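You operate a simulated robot arm through the tools that you are given. There is no shell and no other tool. Be economical: measure what you need, move in short steps, check, and stop when the job is done.

You run a simulated two-armed robot. Do the job below in one go: nothing can be reset, and whatever is moved stays where it is left.

TASK
Put the brass number labelled "7" from the chest top behind the cloth rolls on the bench top right of the wooden press and the brass number marked "2" on the bench top behind the wooden press. Take the small book from the chest top behind the cloth rolls and put it on the front of the white counter. Take the tin from the chest top behind the cloth rolls and leave it on the bench top behind the wooden press. Put one of the thin rolls from the chest top behind the cloth rolls on the clear end of the wide table. Put the purple clip on top of the stacked boards. Push the short cupboard door shut. Pull the swatch book cover open. The order is free. Set down upright: thin roll, purple clip.

It is judged by the outcome, as a careful person would: the job done as asked, and still so three seconds after it is handed in. It fails if anything else is knocked over, pushed out of place, dropped, spilled or broken. A push-on lid holds only when it is set on centred and level and pressed home; a screw cap is set on level and turned clockwise until tight. Flat cloth is picked up by pressing the open fingertips on it (5 to 10 N) and closing them slowly along it; thin cloth reads only 2 to 8 mm in the jaws.

THE ROBOT
Two 7-joint arms with fingered hands on one trunk, on a base that drives. Base frame: it is fixed to the floor where the robot stands at the start and does not move with it; the origin is under the middle of the robot, x ahead of it, y to its left, z up. Readings come in m, rad, newtons and seconds.
The left shoulder is at the start at [0.06, 0.152, 1.119], the right one opposite. With the tool pointing down near the work surface each hand reaches from about 0.16 to 0.3 m from the robot's upright axis, wherever it stands, measured 20 degrees to its own side. Places, roughly: bench top behind the wooden press (17x42 cm) [-1.74, 0.26, 0.9]; bench top right of the wooden press (29x17 cm) [-1.6, 0.6, 0.9]; brass number [0.75, -0.25, 1]; clear end of the wide table [1, -2.8, 0.8]; front of the white counter (16x158 cm) [2.98, -1.72, 0.88]; purple clip (12x4x8 cm) [1.3, -0.7, 1]; short cupboard door [1.9, -0.6, 0.3]; small book [0.5, 0.25, 1]; stacked boards (15x21x5 cm) [3.2, -4.6, 0.2]; swatch book cover [2.4, 2.4, 1.2]; thin roll (4x4x5 cm) [0.5, -0.8, 1]; tin [0.75, -0.5, 1]. Payload 3.8 kg a hand.
The tool frame of a hand sits at the grasp point between the pads (the TCP): z along the fingers, y along the line on which they close. The tips reach 0.03 m beyond it. The gripper opens to 0.104 m. The gripper's body begins 0.035 m behind the TCP. The gripper is a hand of 5 fingers: y runs from the thumb to the fingers, the wrist lies at [-0.015, -0.104, -0.178] in the tool frame, and closing takes about 1.5 s.
Orientation is that of the tool frame in the base frame, as a unit quaternion [x, y, z, w]. With the fingers straight down and the wrist toward the robot, the tool's x, y and z point along [0, 1, 0], [1, 0, 0] and [0, 0, -1] of the base frame.

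THE INTERFACE
- The arms move only by the tool servo_tool. It takes "left_motion", "right_motion" or both (then of equal length, played together; a hand with none holds still); each is one flat list of numbers, 6 for each row, row after row: the turn, a rotation vector about the tool's x, y, z in rad, then the shift along the tool's x, y, z in m. In form: [ax, ay, az, tx, ty, tz, ax, ay, az, tx, ty, tz, ...]. A call has 1 to 12 rows; each row is the pose to reach, as a shift and turn from the pose commanded when the call began, along the tool's axes at that moment. "left_jaw" and "right_jaw" are, for a hand that has rows, the finger opening in m, from 0 to 0.104, set as the call begins (left out, the last holds). Rows are played at 5 a second. More than 0.05 m and 0.15 rad between two rows, or a gripper value outside its range, and nothing of the call is played. A pose out of reach is approached as far as the arm can. The call stops where the force on the tool passes 40 N (or 10 N more than at its start, if that is more) or the arm is blocked; 0.2 s more then pass. The fingers move at their own pace (about 0.072 m/s each) and stop on an object; they squeeze with about 26 N. The grip force told is the motor's: it shows also when the fingers shut on nothing. Time passes only in rows, and 0.2 s behind the last, so rows that repeat a pose let the fingers close. It gives the time, the measured TCP pose, the force on the tool (base axes), the opening and the grip force at its end, in the units of the frame above (readings bear some noise), with the torque about the TCP (base axes, N m) and any sound that the robot's microphone picked up.
- Cameras (640 x 400 px; columns grow to the right, rows downward): "scene" is now at [0.1682, -0.0346, 1.2902]; the picture's right is [-0.36, -0.93, 0.06], its down [-0.38, 0.08, -0.92] and it looks along [0.85, -0.36, -0.38] (base axes); focal length 214 px, centre (320, 200). "left" rides on the left gripper at [-0.08, -0.078, -0.141] in its tool frame; the picture's right is [-0.78, -0.30, 0.56], its down [0.53, -0.78, 0.33] and it looks along [0.33, 0.56, 0.76] (tool axes); focal length 247 px, centre (320, 200). "right" rides on the right gripper at [0.08, -0.078, -0.141] in its tool frame; the picture's right is [-0.78, 0.30, -0.56], its down [-0.53, -0.78, 0.33] and it looks along [-0.33, 0.56, 0.76] (tool axes); focal length 247 px, centre (320, 200). There is no depth. A picture from a camera that has moved, and an enlarged one, comes with that camera's place and axes in the base frame and with its lens.
- capture(camera): a new picture of that camera. It takes no simulated time.
- slide_trunk(by): slides the trunk up (or, below 0, down) by that many m; the arms and the scene camera ride with it, the base frame stays. It gives what a move gives, with no picture.
- drive_base(legs): drives the robot by 1 to 6 legs, each [ahead, left, turn to the left] in m, m and rad, along the robot's own axes; the way and the turn of a leg run together, so that a leg with both is an arc; at most 1.5 m and 3.142 rad a leg. The arms and the cameras ride along, it lands a little off, and it stops where it bumps. It gives what a move gives.
- move_fingers(index, middle, ring, little, thumb_bend, thumb_turn, hand): sets how far each is bent, from 0 (flat) to 1 (curled in); at 0.3 the hand is open as for a grip, at 0.7 the pads meet at the TCP. One left out holds its place. A second passes; each finger stops where it meets its share of the squeeze, and holds until it gets a number again. A gripper value or a shape takes the hand back. It gives what a move gives, with no picture; readings hold the bend of each and the force on index, middle, ring, little, thumb and palm. thumb_turn goes from beside the hand (0) to across from the fingers (1), as for a grip.
- set_grasp(shape, hand): the hand has 5 fingers and takes this shape, open, in about a second: jaw (thumb against the fingers, like two jaws); tri (thumb and two fingers); tip (a fingertip pinch); poke (one finger out to press); point (the index stretched); flat (the hand flat); cup (the hand cupped); fist (a fist). The gripper value then closes the fingers along that shape, each until it touches; the sizes above hold for jaw. It gives what a move gives, with no picture.
- pan_tilt(pan, tilt): turns the head with the scene camera to pan (to the left, within 1.396 rad either way) and tilt (down, from -0.506 to 1.204), counted from straight ahead of the robot. It gives what a move gives.
- close_up(camera, box): a new picture of the part [left, top, right, bottom] of that camera's present view, enlarged. It takes no simulated time.
- job_done(): hands the job in; it is judged then, once.

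Go step by step. Nothing tells you exact positions but the pictures and the camera data: compare them with the known pose of the tool, close in by small moves and look again before you grip or let go. The budget is 207 turns and 210 pictures, counting those below and the enlarged ones. Unless the task says otherwise, let go and move clear before handing in, and close with one line.

The tools are called after "Emit:" as name(argument=value, ...) on one line, values as JSON. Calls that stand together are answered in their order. servo_tool: Moves the arms, as the interface text tells. Its arguments: {"type":"object","properties":{"left_motion":{"type":"array","items":{"type":"number"}},"left_jaw":{"type":"number"},"right_motion":{"type":"array","items":{"type":"number"}},"right_jaw":{"type":"number"}},"required":[]} The other tools are called the same way: slide_trunk (by) slides the trunk up or down; set_grasp (shape, hand) gives the hand a shape; move_fingers (index, middle, ring, little, thumb_bend, thumb_turn, hand) moves the fingers one by one; drive_base (legs) drives the base; pan_tilt (pan, tilt) turns the head that bears the scene camera; capture (camera) takes a picture; close_up (camera, box) takes an enlarged picture of a part of a camera's view; job_done () hands the job in.

At the start:

```text
time_s: 0.0
left_tool_pos: [0.5654, -0.0121, 1.2611]
left_tool_rot: [0.706, 0.708, -0.001, 0.0]
left_wrist_force: [0.3, 0.4, 0.1]
left_torque: [0.0, 0.0, 0.02]
left_opening: 0.1034
left_grasp_force: 0.0
left_shape: jaw
left_bend: [0.3, 0.3, 0.3, 0.3, 0.3, 0.98]
left_finger forces: [0.1, 0.0, 0.0, 0.0, 0.0, 0.0]
right_tool_pos: [0.3412, -0.4884, 1.1998]
right_tool_rot: [0.707, 0.707, 0.0, 0.001]
right_wrist_force: [0.5, -0.6, 0.2]
right_torque: [-0.02, -0.01, 0.0]
right_opening: 0.1035
right_grasp_force: 0.0
right_shape: jaw
right_bend: [0.3, 0.3, 0.3, 0.3, 0.3, 0.98]
right_finger forces: [0.0, 0.0, 0.0, 0.1, 0.0, 0.1]
trunk travel left (down, up): [-0.2, 0.256]
robot x, y, heading: [-0.0005, 0.0034, -0.003]
head pan, tilt: [-0.379, 0.23]
```

scene: 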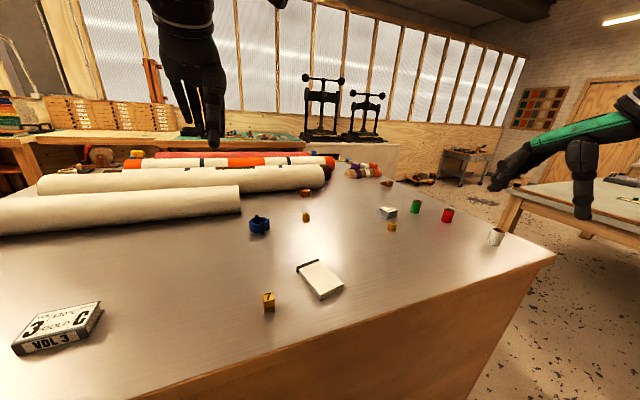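
right: 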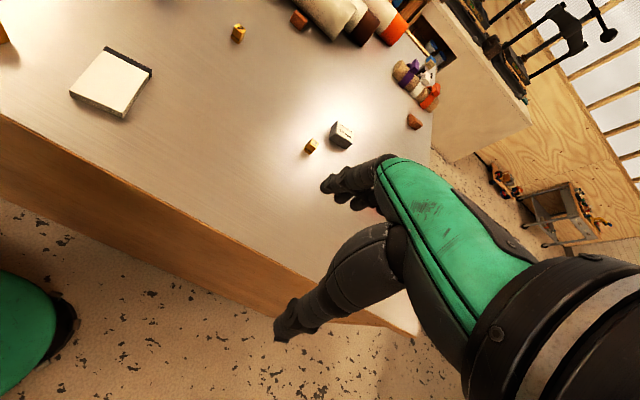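
left: 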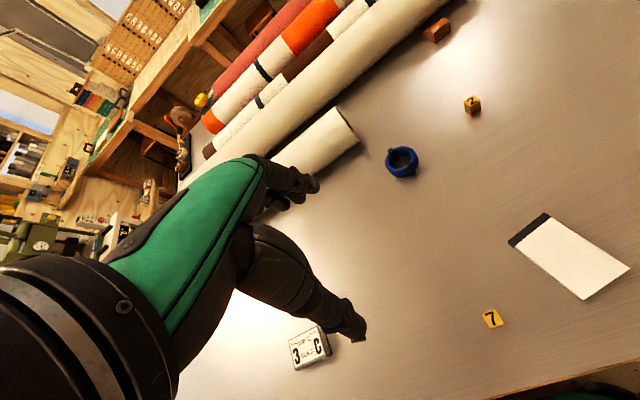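

I see the chest top ahead with a book, brass cubes, small cylinders and cloth rolls. I'll enlarge the view to identify each item.

Emit:
close_up(camera="scene", box=[230, 150, 430, 320])

Emit:
close_up(camera="scene", box=[360, 130, 560, 255])

Emit:
close_up(camera="right", box=[220, 0, 460, 160])

Emit:
close_up(camera="left", box=[360, 60, 640, 340])

```text
2.35 times, centred on (330, 235) of scene
camera zoom: at [0.1682, -0.0346, 1.2902], right [-0.36, -0.93, 0.06], down [-0.38, 0.08, -0.92], along [0.85, -0.36, -0.38], focal length 505 px, centre (296, 118)
```

zoom: 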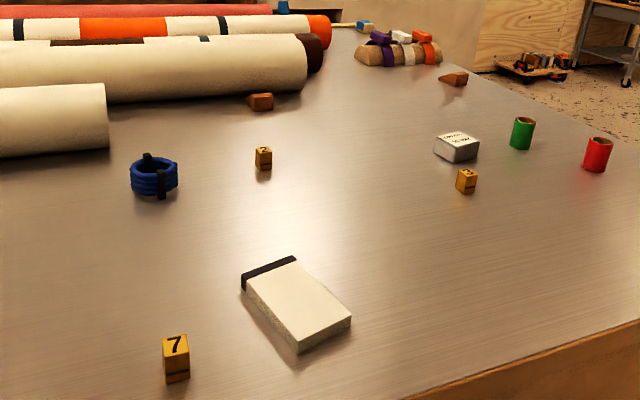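

```text
3.20 times, centred on (460, 192) of scene
camera zoom: at [0.1682, -0.0346, 1.2902], right [-0.36, -0.93, 0.06], down [-0.38, 0.08, -0.92], along [0.85, -0.36, -0.38], focal length 686 px, centre (-128, 224)
```

zoom: 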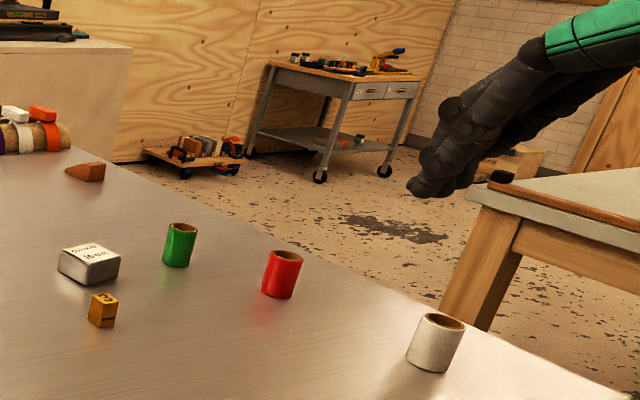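

```text
2.50 times, centred on (340, 80) of right
camera zoom: at [0.2652, -0.4066, 1.3404], right [0.3, -0.78, 0.56], down [-0.78, -0.53, -0.33], along [0.56, -0.33, -0.76], focal length 617 px, centre (270, 500)
```

zoom: 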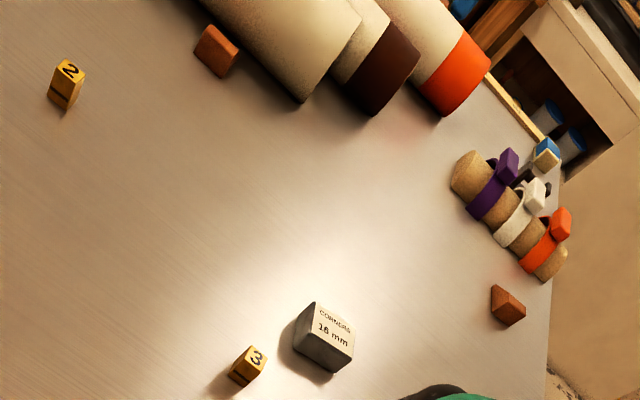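

```text
1.43 times, centred on (500, 200) of left
camera zoom: at [0.4875, -0.0919, 1.4022], right [-0.3, -0.78, -0.56], down [-0.78, 0.53, -0.33], along [0.56, 0.33, -0.76], focal length 353 px, centre (63, 200)
```

zoom: 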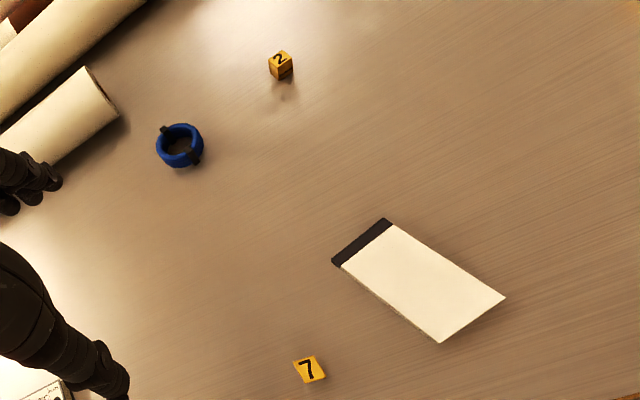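

The tin is the "CORNERS" box and the thin rolls are the green, red and white cylinders; the chest top comes out at about z=0.935. I'll look around before moving.

Emit:
pan_tilt(pan=-1.39, tilt=0.35)

```text
time_s: 1.3
left_tool_pos: [0.5656, -0.0123, 1.2605]
left_tool_rot: [0.707, 0.707, -0.001, 0.0]
left_wrist_force: [1.2, 0.2, 0.1]
left_torque: [-0.01, 0.01, 0.01]
left_opening: 0.1039
left_grasp_force: 0.1
left_shape: jaw
left_bend: [0.3, 0.3, 0.3, 0.3, 0.3, 0.98]
left_finger forces: [0.0, 0.0, 0.0, 0.0, 0.0, 0.1]
right_tool_pos: [0.342, -0.4883, 1.1986]
right_tool_rot: [0.708, 0.706, 0.0, 0.0]
right_wrist_force: [0.5, 0.0, 0.5]
right_torque: [0.02, -0.01, 0.0]
right_opening: 0.1037
right_grasp_force: 0.0
right_shape: jaw
right_bend: [0.3, 0.3, 0.3, 0.3, 0.3, 0.98]
right_finger forces: [0.1, 0.0, 0.0, 0.0, 0.0, 0.1]
trunk travel left (down, up): [-0.2, 0.256]
robot x, y, heading: [0.0038, 0.0018, 0.002]
head pan, tilt: [-1.389, 0.351]
```

Emit:
capture(camera="scene")

Emit:
pan_tilt(pan=1.39, tilt=0.3)

Emit:
capture(camera="scene")

```text
202 pictures are left
camera scene: at [0.0975, -0.0916, 1.2912], right [-0.97, -0.18, 0.17], down [-0.22, 0.34, -0.91], along [0.11, -0.92, -0.37], focal length 214 px, centre (320, 200)
```

scene: 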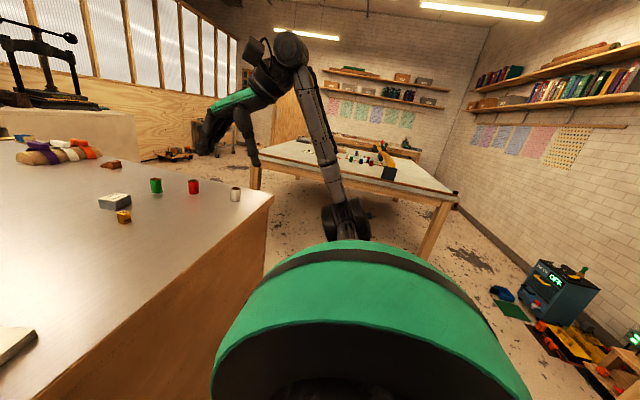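

```text
time_s: 3.7
left_tool_pos: [0.5651, -0.0109, 1.2608]
left_tool_rot: [0.707, 0.708, -0.001, 0.0]
left_wrist_force: [-0.2, 0.1, 0.2]
left_torque: [0.02, 0.01, 0.01]
left_opening: 0.1035
left_grasp_force: 0.1
left_shape: jaw
left_bend: [0.3, 0.3, 0.3, 0.3, 0.3, 0.98]
left_finger forces: [0.0, 0.0, 0.0, 0.0, 0.0, 0.0]
right_tool_pos: [0.3416, -0.4892, 1.1984]
right_tool_rot: [0.707, 0.707, 0.0, 0.001]
right_wrist_force: [-0.3, -0.1, -0.8]
right_torque: [0.0, 0.0, -0.01]
right_opening: 0.1038
right_grasp_force: 0.1
right_shape: jaw
right_bend: [0.3, 0.3, 0.3, 0.3, 0.3, 0.98]
right_finger forces: [0.0, 0.1, 0.0, 0.1, 0.1, 0.0]
trunk travel left (down, up): [-0.2, 0.256]
robot x, y, heading: [0.0005, 0.0011, 0.004]
head pan, tilt: [1.389, 0.3]
```

```text
201 pictures are left
camera scene: at [0.0983, 0.0917, 1.2958], right [0.97, -0.18, -0.17], down [-0.22, -0.29, -0.93], along [0.12, 0.94, -0.32], focal length 214 px, centre (320, 200)
```

scene: 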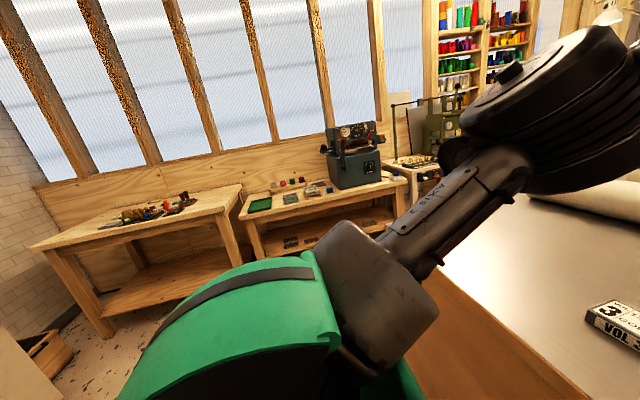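

The room is clear; next I check the clearance between my base and the chest edge by looking straight down ahead.

Emit:
pan_tilt(pan=-0.3, tilt=1.1)

Emit:
capture(camera="scene")

```text
time_s: 5.5
left_tool_pos: [0.5664, -0.0123, 1.2602]
left_tool_rot: [0.707, 0.707, 0.0, 0.0]
left_wrist_force: [-0.2, -0.3, -0.1]
left_torque: [0.02, 0.01, -0.02]
left_opening: 0.1036
left_grasp_force: 0.3
left_shape: jaw
left_bend: [0.3, 0.3, 0.3, 0.3, 0.3, 0.98]
left_finger forces: [0.0, 0.0, 0.0, 0.0, 0.0, 0.1]
right_tool_pos: [0.3419, -0.4891, 1.1984]
right_tool_rot: [0.707, 0.707, 0.0, 0.0]
right_wrist_force: [0.5, 0.2, 0.9]
right_torque: [-0.01, 0.04, -0.02]
right_opening: 0.1038
right_grasp_force: 0.0
right_shape: jaw
right_bend: [0.3, 0.3, 0.3, 0.3, 0.3, 0.98]
right_finger forces: [0.0, 0.0, 0.0, 0.0, 0.1, 0.0]
trunk travel left (down, up): [-0.2, 0.256]
robot x, y, heading: [-0.002, -0.0014, 0.003]
head pan, tilt: [-0.3, 1.1]
```

```text
200 pictures are left
camera scene: at [0.1297, -0.0187, 1.2232], right [-0.29, -0.96, 0.05], down [-0.92, 0.26, -0.3], along [0.27, -0.13, -0.95], focal length 214 px, centre (320, 200)
```

scene: 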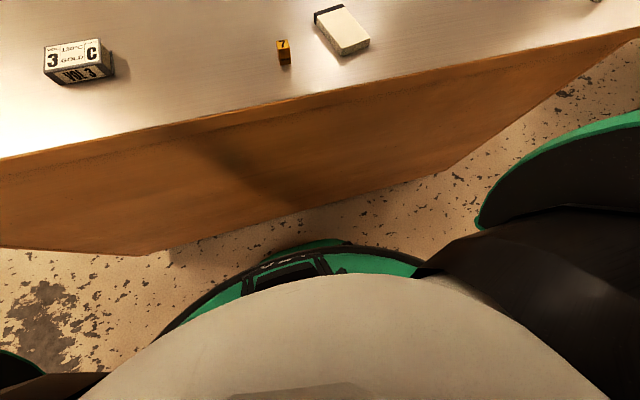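

The base front is about 0.24 m from its axis, leaving some gap to the chest. I'll shift right and slightly ahead so the 7 is on the left hand's side and the tin on the right's.

Emit:
drive_base(legs=[[0, -0.35, 0], [0.06, 0, 0]])

Emit:
pan_tilt(pan=0.0, tilt=0.7)

Emit:
capture(camera="scene")

Emit:
capture(camera="left")

Emit:
capture(camera="right")

```text
time_s: 8.3
left_tool_pos: [0.6233, -0.363, 1.2629]
left_tool_rot: [0.707, 0.707, 0.0, 0.001]
left_wrist_force: [0.2, -0.4, -0.6]
left_torque: [-0.01, -0.04, 0.0]
left_opening: 0.1035
left_grasp_force: 0.1
left_shape: jaw
left_bend: [0.3, 0.3, 0.3, 0.3, 0.3, 0.98]
left_finger forces: [0.0, 0.0, 0.1, 0.0, 0.0, 0.0]
right_tool_pos: [0.3998, -0.8424, 1.1991]
right_tool_rot: [0.707, 0.707, 0.001, 0.0]
right_wrist_force: [1.1, 0.3, -0.1]
right_torque: [-0.04, 0.02, 0.01]
right_opening: 0.104
right_grasp_force: 0.0
right_shape: jaw
right_bend: [0.3, 0.3, 0.3, 0.3, 0.3, 0.98]
right_finger forces: [0.1, 0.0, 0.0, 0.0, 0.0, 0.1]
trunk travel left (down, up): [-0.2, 0.256]
robot x, y, heading: [0.0609, -0.352, 0.004]
head pan, tilt: [-0.3, 1.1]
```

```text
time_s: 9.2
left_tool_pos: [0.6273, -0.3645, 1.2605]
left_tool_rot: [0.707, 0.707, 0.0, 0.0]
left_wrist_force: [0.9, 0.0, 0.3]
left_torque: [0.01, 0.04, -0.02]
left_opening: 0.1034
left_grasp_force: 0.2
left_shape: jaw
left_bend: [0.3, 0.3, 0.3, 0.3, 0.3, 0.98]
left_finger forces: [0.0, 0.1, 0.0, 0.0, 0.1, 0.0]
right_tool_pos: [0.4021, -0.8411, 1.1988]
right_tool_rot: [0.708, 0.707, 0.001, 0.0]
right_wrist_force: [0.2, 0.0, 0.0]
right_torque: [0.01, -0.01, 0.02]
right_opening: 0.1039
right_grasp_force: 0.1
right_shape: jaw
right_bend: [0.3, 0.3, 0.3, 0.3, 0.3, 0.98]
right_finger forces: [0.0, 0.0, 0.1, 0.0, 0.1, 0.0]
trunk travel left (down, up): [-0.2, 0.256]
robot x, y, heading: [0.0563, -0.3517, -0.003]
head pan, tilt: [0.0, 0.7]
```

```text
199 pictures are left
camera scene: at [0.2199, -0.353, 1.2484], right [0.0, -1.0, 0.0], down [-0.77, 0.0, -0.64], along [0.64, 0.0, -0.77], focal length 214 px, centre (320, 200)
```

scene: 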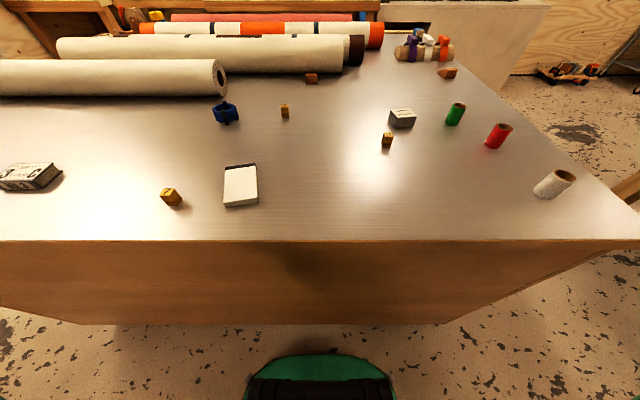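

```text
198 pictures are left
camera left: at [0.5482, -0.4448, 1.4021], right [-0.3, -0.78, -0.56], down [-0.78, 0.53, -0.33], along [0.56, 0.33, -0.76], focal length 247 px, centre (320, 200)
```

left: 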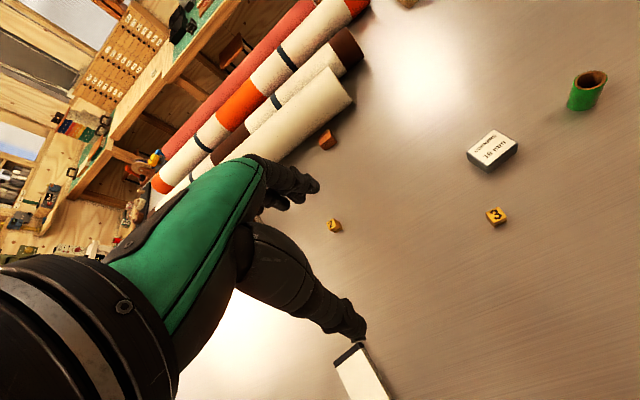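

```text
197 pictures are left
camera right: at [0.3262, -0.7595, 1.3403], right [0.3, -0.78, 0.56], down [-0.78, -0.54, -0.33], along [0.56, -0.33, -0.76], focal length 247 px, centre (320, 200)
```

right: 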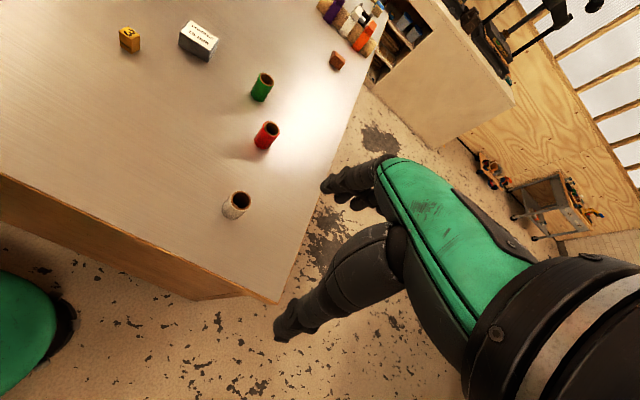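

Now I close in on the tin and the 7 for orientation.

Emit:
close_up(camera="scene", box=[360, 80, 480, 155])

Emit:
close_up(camera="scene", box=[130, 160, 210, 230])

```text
5.33 times, centred on (420, 118) of scene
camera zoom: at [0.2199, -0.353, 1.2484], right [0.0, -1.0, 0.0], down [-0.77, 0.0, -0.64], along [0.64, 0.0, -0.77], focal length 1144 px, centre (-213, 640)
```

zoom: 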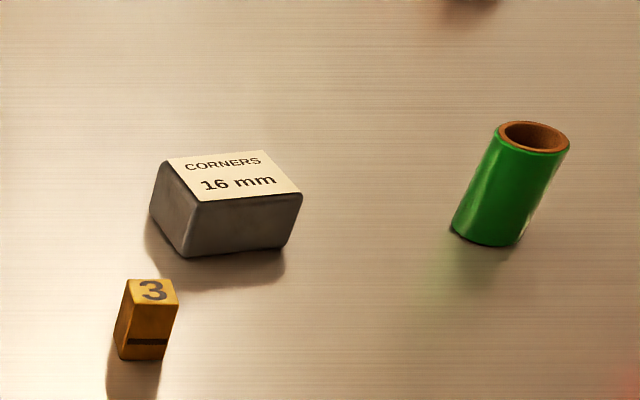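

```text
5.71 times, centred on (170, 195) of scene
camera zoom: at [0.2199, -0.353, 1.2484], right [0.0, -1.0, 0.0], down [-0.77, 0.0, -0.64], along [0.64, 0.0, -0.77], focal length 1226 px, centre (1177, 229)
```

zoom: 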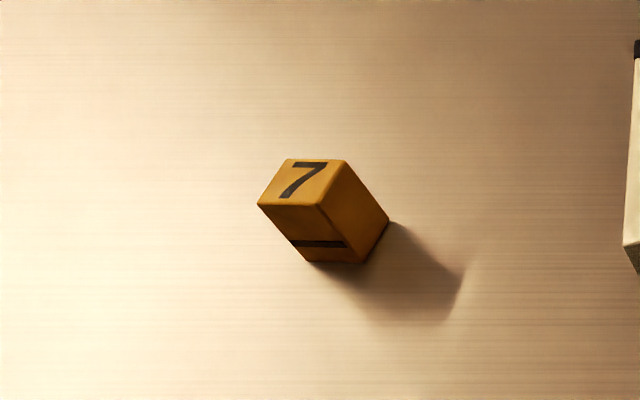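

The tin (5 x 4 cm) is at about (0.749, -0.569) turned ~11°, and the 7 (2 cm) at about (0.476, -0.080), squared. I bring both hands above them.

Emit:
servo_tool(right_motion=[0, 0, -0.02, 0.0272, 0.0347, 0.0139, 0, 0, -0.04, 0.0544, 0.0694, 0.0278, 0, 0, -0.06, 0.0816, 0.1041, 0.0417, 0, 0, -0.08, 0.1088, 0.1388, 0.0556, 0, 0, -0.1, 0.136, 0.1735, 0.0695, 0, 0, -0.12, 0.1632, 0.2082, 0.0834, 0, 0, -0.14, 0.1904, 0.2429, 0.0973, 0, 0, -0.16, 0.2176, 0.2776, 0.1112, 0, 0, -0.18, 0.2448, 0.3123, 0.1251, 0, 0, -0.2, 0.272, 0.347, 0.139], left_motion=[0, 0, 0, 0.02845, -0.0151, 0.02, 0, 0, 0, 0.0569, -0.0302, 0.04, 0, 0, 0, 0.08535, -0.0453, 0.06, 0, 0, 0, 0.1138, -0.0604, 0.08, 0, 0, 0, 0.14225, -0.0755, 0.1, 0, 0, 0, 0.1707, -0.0906, 0.12, 0, 0, 0, 0.19915, -0.1057, 0.14, 0, 0, 0, 0.2276, -0.1208, 0.16, 0, 0, 0, 0.25605, -0.1359, 0.18, 0, 0, 0, 0.2845, -0.151, 0.2], right_jaw=0.08, left_jaw=0.06)

Emit:
capture(camera="scene")

Emit:
capture(camera="left")

Emit:
capture(camera="right")

```text
time_s: 11.4
left_tool_pos: [0.4785, -0.079, 1.0618]
left_tool_rot: [0.708, 0.707, -0.001, 0.0]
left_wrist_force: [0.0, -0.4, -0.8]
left_torque: [-0.03, 0.02, -0.04]
left_opening: 0.0602
left_grasp_force: 0.0
left_shape: jaw
left_bend: [0.74, 0.41, 0.38, 0.43, 0.66, 1.0]
left_finger forces: [0.1, 0.1, 0.0, 0.0, 0.0, 0.1]
right_tool_pos: [0.746, -0.5689, 1.0573]
right_tool_rot: [0.634, 0.774, 0.0, 0.0]
right_wrist_force: [-0.4, 0.7, -0.3]
right_torque: [0.0, -0.03, 0.05]
right_opening: 0.0801
right_grasp_force: 0.0
right_shape: jaw
right_bend: [0.27, 0.35, 0.32, 0.33, 0.52, 0.99]
right_finger forces: [0.0, 0.0, 0.0, 0.0, 0.0, 0.1]
trunk travel left (down, up): [-0.2, 0.256]
robot x, y, heading: [0.0596, -0.3541, 0.002]
head pan, tilt: [0.0, 0.7]
```

```text
194 pictures are left
camera scene: at [0.2201, -0.3511, 1.2484], right [0.0, -1.0, 0.0], down [-0.77, 0.0, -0.64], along [0.64, 0.0, -0.77], focal length 214 px, centre (320, 200)
```

scene: 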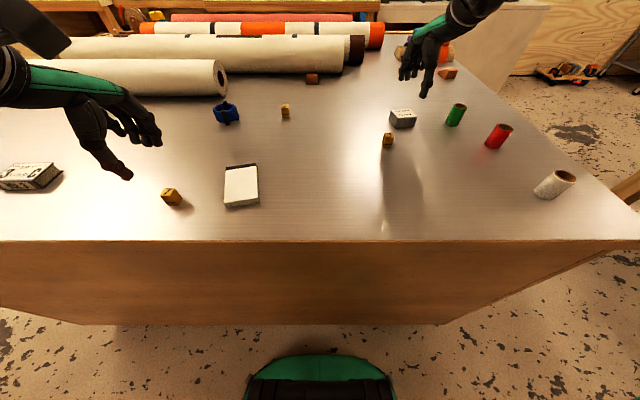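

```text
193 pictures are left
camera left: at [0.3999, -0.1598, 1.2038], right [-0.3, -0.78, -0.56], down [-0.78, 0.54, -0.33], along [0.56, 0.33, -0.76], focal length 247 px, centre (320, 200)
```

left: 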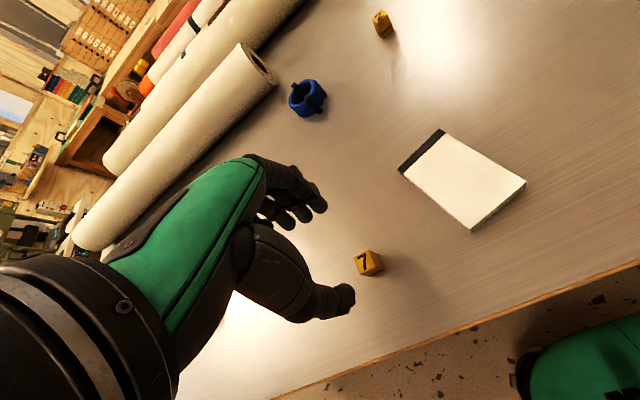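

```text
192 pictures are left
camera right: at [0.6555, -0.5028, 1.1999], right [0.44, -0.7, 0.56], down [-0.66, -0.68, -0.33], along [0.61, -0.22, -0.76], focal length 247 px, centre (320, 200)
```

right: 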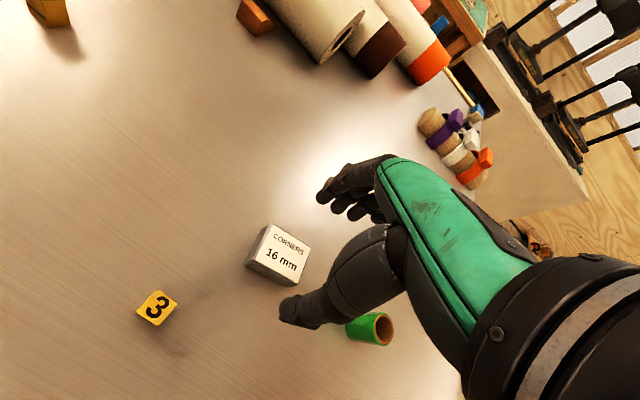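

Both reach fine and are aligned. I lower both to 7 mm above the surface and check.

Emit:
servo_tool(right_motion=[0, 0, 0, 0, 0.001, 0.03, 0, 0, 0, 0, 0.002, 0.06, 0, 0, 0, 0, 0.002, 0.085], left_motion=[0, 0, 0, 0, 0, 0.03, 0, 0, 0, 0, -0.001, 0.06, 0, 0, 0, 0, -0.002, 0.09])

Emit:
capture(camera="left")

Emit:
capture(camera="right")

```text
time_s: 12.2
left_tool_pos: [0.4727, -0.0811, 0.9723]
left_tool_rot: [0.708, 0.707, 0.0, 0.0]
left_wrist_force: [-0.7, -0.8, -0.3]
left_torque: [0.01, 0.0, 0.0]
left_opening: 0.0603
left_grasp_force: 0.2
left_shape: jaw
left_bend: [0.74, 0.41, 0.38, 0.43, 0.66, 1.0]
left_finger forces: [0.0, 0.1, 0.1, 0.0, 0.0, 0.0]
right_tool_pos: [0.7505, -0.5671, 0.974]
right_tool_rot: [0.633, 0.775, -0.001, 0.0]
right_wrist_force: [0.0, 0.2, 0.3]
right_torque: [-0.03, -0.01, 0.01]
right_opening: 0.0801
right_grasp_force: 0.0
right_shape: jaw
right_bend: [0.27, 0.35, 0.32, 0.33, 0.52, 0.99]
right_finger forces: [0.1, 0.0, 0.1, 0.0, 0.0, 0.1]
trunk travel left (down, up): [-0.2, 0.256]
robot x, y, heading: [0.061, -0.3542, -0.001]
head pan, tilt: [0.0, 0.7]
```

```text
191 pictures are left
camera left: at [0.3946, -0.1612, 1.1132], right [-0.3, -0.78, -0.56], down [-0.78, 0.53, -0.33], along [0.56, 0.33, -0.76], focal length 247 px, centre (320, 200)
```

left: 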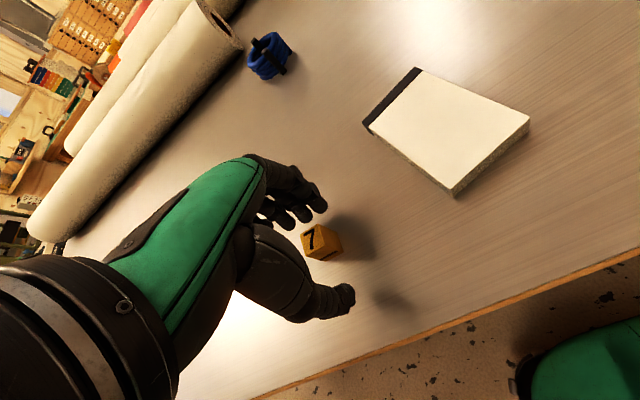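

```text
190 pictures are left
camera right: at [0.6593, -0.5029, 1.1156], right [0.44, -0.7, 0.56], down [-0.65, -0.68, -0.33], along [0.61, -0.22, -0.76], focal length 247 px, centre (320, 200)
```

right: 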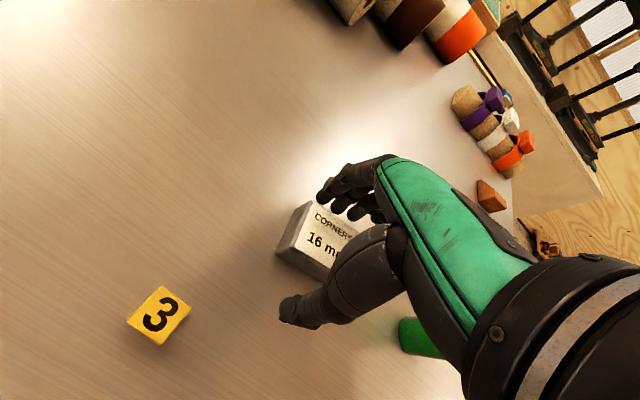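

Both objects sit between thumb and fingers with no contact yet. Closing.

Emit:
servo_tool(right_motion=[0, 0, 0, 0, 0, 0, 0, 0, 0, 0, 0, 0, 0, 0, 0, 0, 0, 0, 0, 0, 0, 0, 0, 0, 0, 0, 0, 0, 0, 0, 0, 0, 0, 0, 0, 0, 0, 0, 0, 0, 0, 0, 0, 0, 0, 0, 0, 0], left_motion=[0, 0, 0, 0, 0, 0, 0, 0, 0, 0, 0, 0, 0, 0, 0, 0, 0, 0, 0, 0, 0, 0, 0, 0, 0, 0, 0, 0, 0, 0, 0, 0, 0, 0, 0, 0, 0, 0, 0, 0, 0, 0, 0, 0, 0, 0, 0, 0], left_jaw=0.005, right_jaw=0.02)

Emit:
capture(camera="left")

Emit:
capture(camera="right")

```text
time_s: 14.0
left_tool_pos: [0.4732, -0.081, 0.972]
left_tool_rot: [0.707, 0.707, 0.0, 0.0]
left_wrist_force: [0.3, -0.2, 0.9]
left_torque: [0.01, -0.03, -0.02]
left_opening: 0.0138
left_grasp_force: 26.2
left_shape: jaw
left_bend: [0.73, 0.6, 0.69, 0.69, 0.77, 1.0]
left_finger forces: [10.1, 12.2, 0.1, 0.1, 19.6, 0.1]
right_tool_pos: [0.7503, -0.5685, 0.9749]
right_tool_rot: [0.633, 0.774, 0.0, 0.0]
right_wrist_force: [-0.3, -0.4, -0.2]
right_torque: [0.01, 0.03, -0.02]
right_opening: 0.0424
right_grasp_force: 26.4
right_shape: jaw
right_bend: [0.74, 0.5, 0.48, 0.5, 0.72, 1.0]
right_finger forces: [13.2, 7.0, 2.9, 0.0, 23.1, 0.1]
trunk travel left (down, up): [-0.2, 0.256]
robot x, y, heading: [0.0624, -0.356, 0.004]
head pan, tilt: [0.0, 0.7]
```

```text
189 pictures are left
camera left: at [0.3946, -0.161, 1.1134], right [-0.3, -0.78, -0.56], down [-0.78, 0.53, -0.33], along [0.56, 0.33, -0.76], focal length 247 px, centre (320, 200)
```

left: 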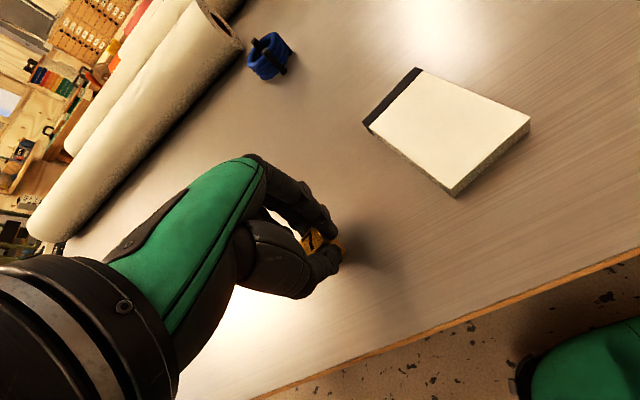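

```text
188 pictures are left
camera right: at [0.6592, -0.5028, 1.116], right [0.44, -0.7, 0.56], down [-0.65, -0.68, -0.33], along [0.61, -0.22, -0.76], focal length 247 px, centre (320, 200)
```

right: 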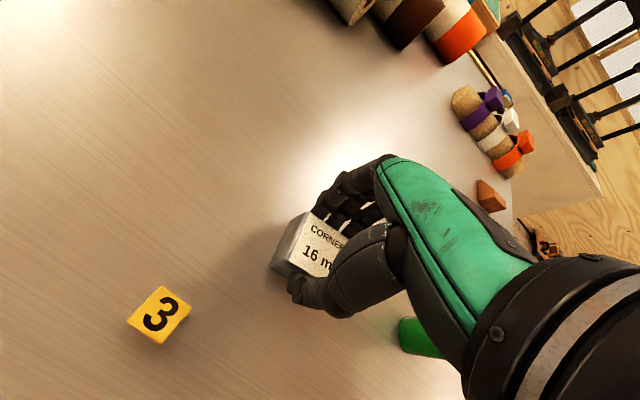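

Both gripped (opening 42 mm and ~14–19 mm). Lifting and drawing the arms in, then looking toward the bench behind.

Emit:
servo_tool(right_motion=[0, 0, 0, 0, 0, -0.03, 0, 0, 0, 0, 0, -0.07, 0, 0, 0, 0, 0, -0.11, 0, 0, 0, 0, -0.04, -0.13, 0, 0, 0, 0, -0.08, -0.15, 0, 0, 0, 0, -0.12, -0.15, 0, 0, 0, 0, -0.16, -0.15, 0, 0, 0, 0, -0.2, -0.15, 0, 0, 0, 0, -0.24, -0.15, 0, 0, 0, 0, -0.28, -0.15, 0, 0, 0, 0, -0.32, -0.15], left_motion=[0, 0, 0, 0, 0, -0.03, 0, 0, 0, 0, 0, -0.07, 0, 0, 0, 0, 0, -0.11, 0, 0, 0, 0, 0, -0.13, 0, 0, 0, 0, 0, -0.15, 0, 0, 0, 0, 0, -0.15, 0, 0, 0, 0, 0, -0.15, 0, 0, 0, 0, 0, -0.15, 0, 0, 0, 0, 0, -0.15, 0, 0, 0, 0, 0, -0.15, 0, 0, 0, 0, 0, -0.15])

Emit:
capture(camera="scene")

```text
time_s: 16.4
left_tool_pos: [0.472, -0.083, 1.121]
left_tool_rot: [0.707, 0.707, 0.0, -0.001]
left_wrist_force: [0.3, -0.9, -1.2]
left_torque: [0.02, -0.01, -0.01]
left_opening: 0.0134
left_grasp_force: 26.3
left_shape: jaw
left_bend: [0.73, 0.6, 0.69, 0.69, 0.77, 1.0]
left_finger forces: [10.1, 12.0, 0.0, 0.0, 19.0, 0.0]
right_tool_pos: [0.4349, -0.6363, 1.1214]
right_tool_rot: [0.633, 0.774, 0.0, 0.0]
right_wrist_force: [-0.7, 0.3, -2.0]
right_torque: [0.05, -0.05, -0.02]
right_opening: 0.0423
right_grasp_force: 26.6
right_shape: jaw
right_bend: [0.74, 0.5, 0.48, 0.5, 0.72, 1.0]
right_finger forces: [13.2, 6.9, 3.1, 0.0, 23.3, 0.1]
trunk travel left (down, up): [-0.2, 0.256]
robot x, y, heading: [0.0639, -0.3509, -0.001]
head pan, tilt: [0.0, 0.7]
```

```text
187 pictures are left
camera scene: at [0.2196, -0.3538, 1.2485], right [0.0, -1.0, 0.0], down [-0.77, 0.0, -0.64], along [0.64, 0.0, -0.77], focal length 214 px, centre (320, 200)
```

scene: 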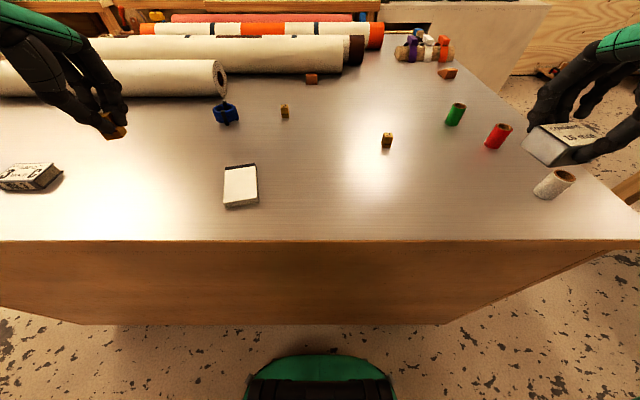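

Both are held clear. I back off 0.3 m and turn around toward the bench.

Emit:
drive_base(legs=[[-0.3, 0, 0], [0, 0, 2.9]])

Emit:
pan_tilt(pan=0.0, tilt=0.35)

Emit:
capture(camera="scene")

```text
time_s: 25.2
left_tool_pos: [-0.7098, -0.5172, 1.1196]
left_tool_rot: [-0.614, 0.789, 0.0, -0.001]
left_wrist_force: [0.7, -0.4, -1.2]
left_torque: [0.06, -0.04, 0.01]
left_opening: 0.0132
left_grasp_force: 26.0
left_shape: jaw
left_bend: [0.73, 0.6, 0.69, 0.69, 0.77, 1.0]
left_finger forces: [10.6, 11.7, 0.0, 0.0, 18.1, 0.0]
right_tool_pos: [-0.5402, 0.0102, 1.1224]
right_tool_rot: [-0.69, 0.724, 0.0, 0.0]
right_wrist_force: [0.5, 0.7, -1.5]
right_torque: [-0.02, -0.02, 0.0]
right_opening: 0.0421
right_grasp_force: 25.8
right_shape: jaw
right_bend: [0.74, 0.5, 0.48, 0.5, 0.72, 1.0]
right_finger forces: [13.3, 6.8, 3.0, 0.0, 23.0, 0.0]
trunk travel left (down, up): [-0.2, 0.256]
robot x, y, heading: [-0.2465, -0.3558, 2.89]
head pan, tilt: [0.0, 0.7]
```

```text
time_s: 26.0
left_tool_pos: [-0.7098, -0.5171, 1.12]
left_tool_rot: [-0.614, 0.789, 0.0, -0.001]
left_wrist_force: [0.4, 1.0, -1.7]
left_torque: [0.04, -0.01, -0.01]
left_opening: 0.0133
left_grasp_force: 26.1
left_shape: jaw
left_bend: [0.73, 0.6, 0.69, 0.69, 0.77, 1.0]
left_finger forces: [10.6, 11.6, 0.0, 0.0, 18.1, 0.1]
right_tool_pos: [-0.5407, 0.0111, 1.1229]
right_tool_rot: [-0.69, 0.724, 0.0, 0.001]
right_wrist_force: [0.1, 0.4, -0.9]
right_torque: [0.01, 0.0, 0.0]
right_opening: 0.0416
right_grasp_force: 25.7
right_shape: jaw
right_bend: [0.74, 0.5, 0.48, 0.5, 0.72, 1.0]
right_finger forces: [13.3, 6.8, 3.0, 0.1, 23.0, 0.0]
trunk travel left (down, up): [-0.2, 0.256]
robot x, y, heading: [-0.2475, -0.3526, 2.89]
head pan, tilt: [0.0, 0.351]
```

```text
186 pictures are left
camera scene: at [-0.4111, -0.3122, 1.2779], right [0.24, 0.97, 0.0], down [0.49, -0.12, -0.87], along [-0.84, 0.21, -0.5], focal length 214 px, centre (320, 200)
```

scene: 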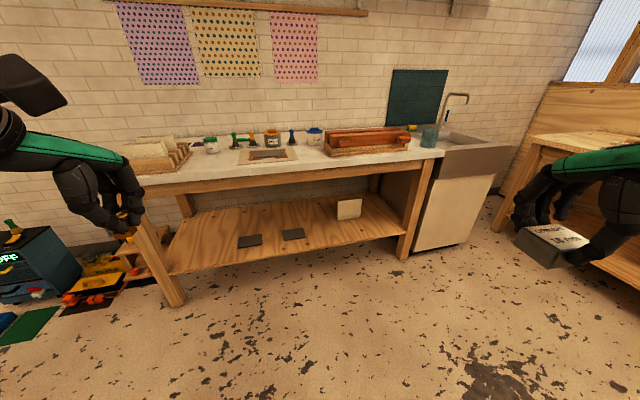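

The bench is ahead with the wooden press at about (-1.65, 0.3), its clear right end near y=0.6. I drive closer and face the bench squarely.

Emit:
drive_base(legs=[[0, 0, 0.25], [0.6, 0, 0], [0, -0.75, 0]])

Emit:
pan_tilt(pan=0.0, tilt=0.55)

Emit:
capture(camera="scene")

```text
time_s: 34.0
left_tool_pos: [-1.2517, 0.1297, 1.1202]
left_tool_rot: [-0.703, 0.711, -0.001, 0.0]
left_wrist_force: [-1.0, 0.2, -0.5]
left_torque: [0.01, -0.02, -0.03]
left_opening: 0.0131
left_grasp_force: 26.3
left_shape: jaw
left_bend: [0.73, 0.6, 0.69, 0.69, 0.77, 1.0]
left_finger forces: [10.6, 11.6, 0.1, 0.0, 17.9, 0.0]
right_tool_pos: [-1.2115, 0.6815, 1.1231]
right_tool_rot: [0.771, -0.637, 0.0, 0.001]
right_wrist_force: [0.4, 0.7, -1.4]
right_torque: [-0.03, -0.02, -0.03]
right_opening: 0.0419
right_grasp_force: 26.2
right_shape: jaw
right_bend: [0.74, 0.5, 0.48, 0.5, 0.72, 1.0]
right_finger forces: [13.2, 6.8, 2.9, 0.0, 23.0, 0.1]
trunk travel left (down, up): [-0.2, 0.256]
robot x, y, heading: [-0.8372, 0.3942, 3.131]
head pan, tilt: [0.0, 0.351]
```

```text
time_s: 34.7
left_tool_pos: [-1.2521, 0.13, 1.1207]
left_tool_rot: [-0.703, 0.711, 0.0, 0.0]
left_wrist_force: [-0.5, 0.1, -1.2]
left_torque: [0.01, 0.02, 0.02]
left_opening: 0.0134
left_grasp_force: 25.7
left_shape: jaw
left_bend: [0.73, 0.6, 0.69, 0.69, 0.77, 1.0]
left_finger forces: [10.7, 11.7, 0.0, 0.0, 17.9, 0.1]
right_tool_pos: [-1.2107, 0.683, 1.1226]
right_tool_rot: [0.771, -0.637, 0.0, 0.0]
right_wrist_force: [0.0, 0.4, -0.9]
right_torque: [0.0, 0.01, -0.01]
right_opening: 0.0417
right_grasp_force: 25.8
right_shape: jaw
right_bend: [0.74, 0.5, 0.48, 0.5, 0.72, 1.0]
right_finger forces: [13.3, 6.9, 2.9, 0.0, 23.0, 0.0]
trunk travel left (down, up): [-0.2, 0.256]
robot x, y, heading: [-0.8396, 0.3958, 3.128]
head pan, tilt: [0.0, 0.55]
```

```text
185 pictures are left
camera scene: at [-1.0021, 0.3983, 1.2606], right [0.01, 1.0, 0.0], down [0.66, -0.01, -0.75], along [-0.75, 0.01, -0.66], focal length 214 px, centre (320, 200)
```

scene: 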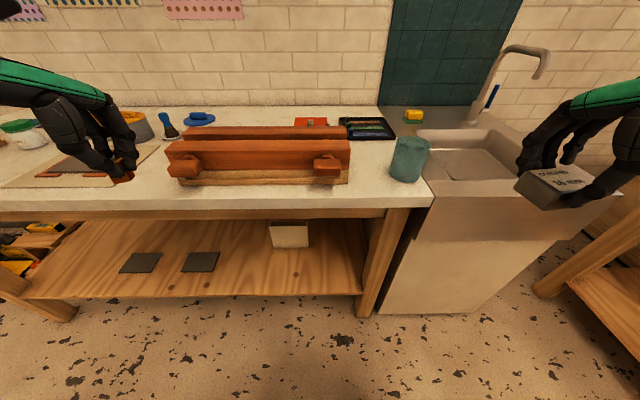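

The press is right in front; its back strip lies between it and the wall, and the right part of the bench holds a teal cup. I take wrist views and an enlargement to fix heights.

Emit:
capture(camera="left")

Emit:
capture(camera="right")

Emit:
close_up(camera="scene", box=[140, 90, 460, 220])

```text
184 pictures are left
camera left: at [-1.1736, 0.2087, 1.2618], right [0.31, 0.77, -0.56], down [0.77, -0.54, -0.33], along [-0.56, -0.33, -0.76], focal length 247 px, centre (320, 200)
```

left: 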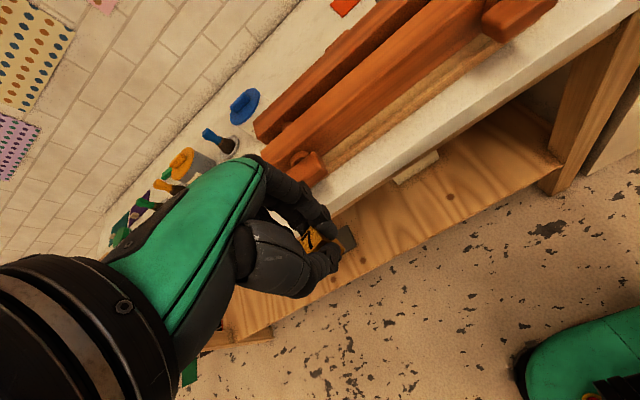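

```text
183 pictures are left
camera right: at [-1.118, 0.6207, 1.2642], right [-0.44, 0.71, 0.56], down [0.66, 0.67, -0.33], along [-0.61, 0.22, -0.76], focal length 247 px, centre (320, 200)
```

right: 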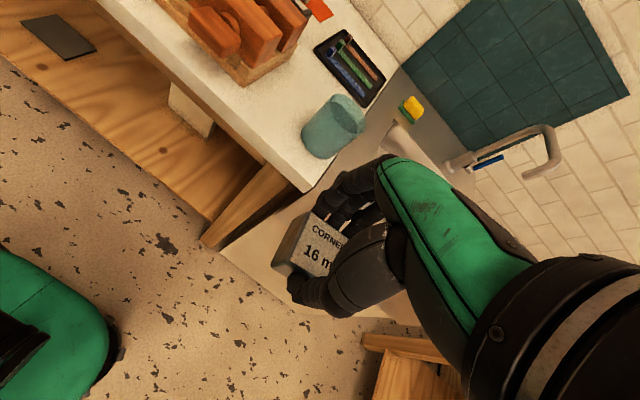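

```text
2.00 times, centred on (300, 155) of scene
camera zoom: at [-1.0021, 0.3983, 1.2606], right [0.01, 1.0, 0.0], down [0.66, -0.01, -0.75], along [-0.75, 0.01, -0.66], focal length 429 px, centre (360, 290)
```

zoom: 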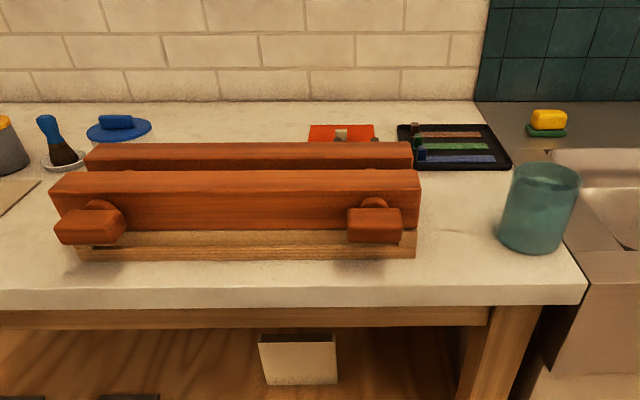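

The bench top comes out at z≈0.88, press top ≈1.0, cup at (-1.54, 0.67). I move to (-1.08, 0.28) to place the tin behind the press with the right hand.

Emit:
drive_base(legs=[[0, 0.12, 0.012], [0.22, 0, 0]])

Emit:
capture(camera="scene")

Emit:
capture(camera="right")

```text
time_s: 37.2
left_tool_pos: [-1.4716, 0.0047, 1.1214]
left_tool_rot: [0.708, -0.706, -0.001, 0.0]
left_wrist_force: [0.3, -0.3, -1.7]
left_torque: [0.0, -0.03, 0.01]
left_opening: 0.0132
left_grasp_force: 25.8
left_shape: jaw
left_bend: [0.73, 0.6, 0.69, 0.69, 0.77, 1.0]
left_finger forces: [10.6, 11.7, 0.0, 0.0, 17.9, 0.1]
right_tool_pos: [-1.4393, 0.5589, 1.1232]
right_tool_rot: [0.775, -0.632, 0.0, -0.001]
right_wrist_force: [-0.4, -0.5, -0.5]
right_torque: [-0.02, -0.01, -0.01]
right_opening: 0.0419
right_grasp_force: 25.7
right_shape: jaw
right_bend: [0.74, 0.5, 0.48, 0.5, 0.72, 1.0]
right_finger forces: [13.1, 6.8, 3.1, 0.1, 23.1, 0.1]
trunk travel left (down, up): [-0.2, 0.256]
robot x, y, heading: [-1.0671, 0.2745, -3.139]
head pan, tilt: [0.0, 0.55]
```

```text
181 pictures are left
camera scene: at [-1.2269, 0.2772, 1.2607], right [0.0, 1.0, 0.0], down [0.66, 0.0, -0.75], along [-0.75, 0.0, -0.66], focal length 214 px, centre (320, 200)
```

scene: 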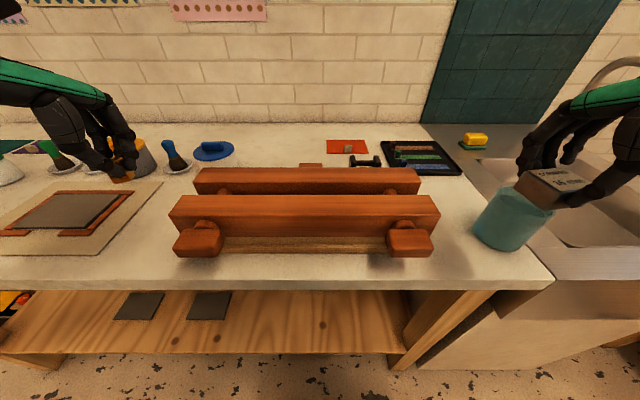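

```text
180 pictures are left
camera right: at [-1.3457, 0.4979, 1.2645], right [-0.45, 0.7, 0.56], down [0.65, 0.68, -0.33], along [-0.61, 0.22, -0.76], focal length 247 px, centre (320, 200)
```

right: 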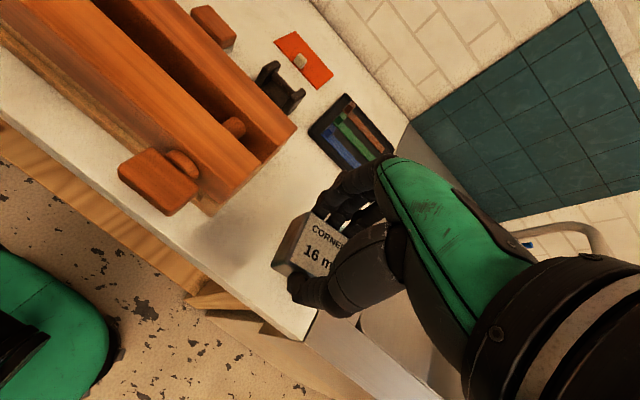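

There's clutter behind the press (a dark clamp, a wooden bit, a red tag). I raise the trunk to look over it.

Emit:
slide_trunk(by=0.25)

Emit:
pan_tilt(pan=0.0, tilt=0.75)

Emit:
close_up(camera="scene", box=[140, 60, 540, 300])

```text
time_s: 39.8
left_tool_pos: [-1.4726, 0.0052, 1.37]
left_tool_rot: [0.708, -0.706, -0.001, 0.0]
left_wrist_force: [0.5, -0.5, -0.1]
left_torque: [0.03, -0.02, -0.03]
left_opening: 0.0133
left_grasp_force: 26.0
left_shape: jaw
left_bend: [0.73, 0.6, 0.69, 0.69, 0.77, 1.0]
left_finger forces: [10.6, 11.7, 0.0, 0.0, 17.9, 0.0]
right_tool_pos: [-1.4393, 0.558, 1.3721]
right_tool_rot: [0.775, -0.632, 0.0, 0.0]
right_wrist_force: [0.0, 0.8, -1.0]
right_torque: [-0.01, 0.0, 0.01]
right_opening: 0.0418
right_grasp_force: 25.8
right_shape: jaw
right_bend: [0.74, 0.5, 0.48, 0.5, 0.72, 1.0]
right_finger forces: [13.2, 6.8, 3.0, 0.0, 23.0, 0.0]
trunk travel left (down, up): [-0.45, 0.006]
robot x, y, heading: [-1.0594, 0.2802, -3.14]
head pan, tilt: [0.0, 0.55]
```

```text
time_s: 40.5
left_tool_pos: [-1.472, 0.0059, 1.3702]
left_tool_rot: [0.708, -0.706, 0.0, 0.0]
left_wrist_force: [-0.1, 0.2, -0.6]
left_torque: [0.03, 0.0, 0.01]
left_opening: 0.0133
left_grasp_force: 26.8
left_shape: jaw
left_bend: [0.73, 0.6, 0.69, 0.69, 0.77, 1.0]
left_finger forces: [10.6, 11.7, 0.0, 0.0, 18.0, 0.1]
right_tool_pos: [-1.4387, 0.5585, 1.3715]
right_tool_rot: [0.775, -0.632, 0.001, 0.001]
right_wrist_force: [-0.1, 0.4, -0.5]
right_torque: [0.01, -0.07, -0.01]
right_opening: 0.0418
right_grasp_force: 26.2
right_shape: jaw
right_bend: [0.74, 0.5, 0.48, 0.5, 0.72, 1.0]
right_finger forces: [13.2, 6.7, 3.0, 0.0, 23.0, 0.0]
trunk travel left (down, up): [-0.45, 0.006]
robot x, y, heading: [-1.0617, 0.2777, -3.141]
head pan, tilt: [0.0, 0.75]
```

```text
1.60 times, centred on (340, 180) of scene
camera zoom: at [-1.1452, 0.2775, 1.5198], right [0.0, 1.0, 0.0], down [0.68, 0.0, -0.73], along [-0.73, 0.0, -0.68], focal length 343 px, centre (288, 232)
```

zoom: 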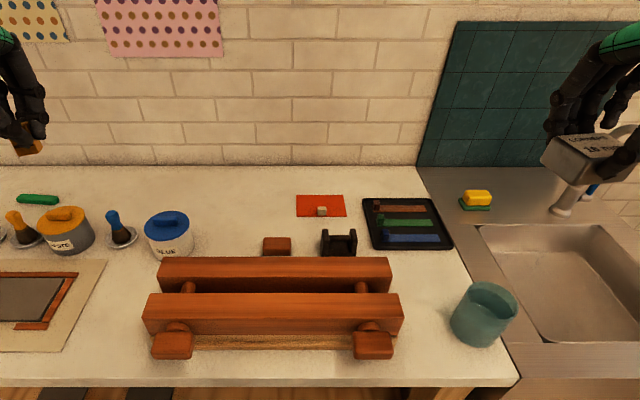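

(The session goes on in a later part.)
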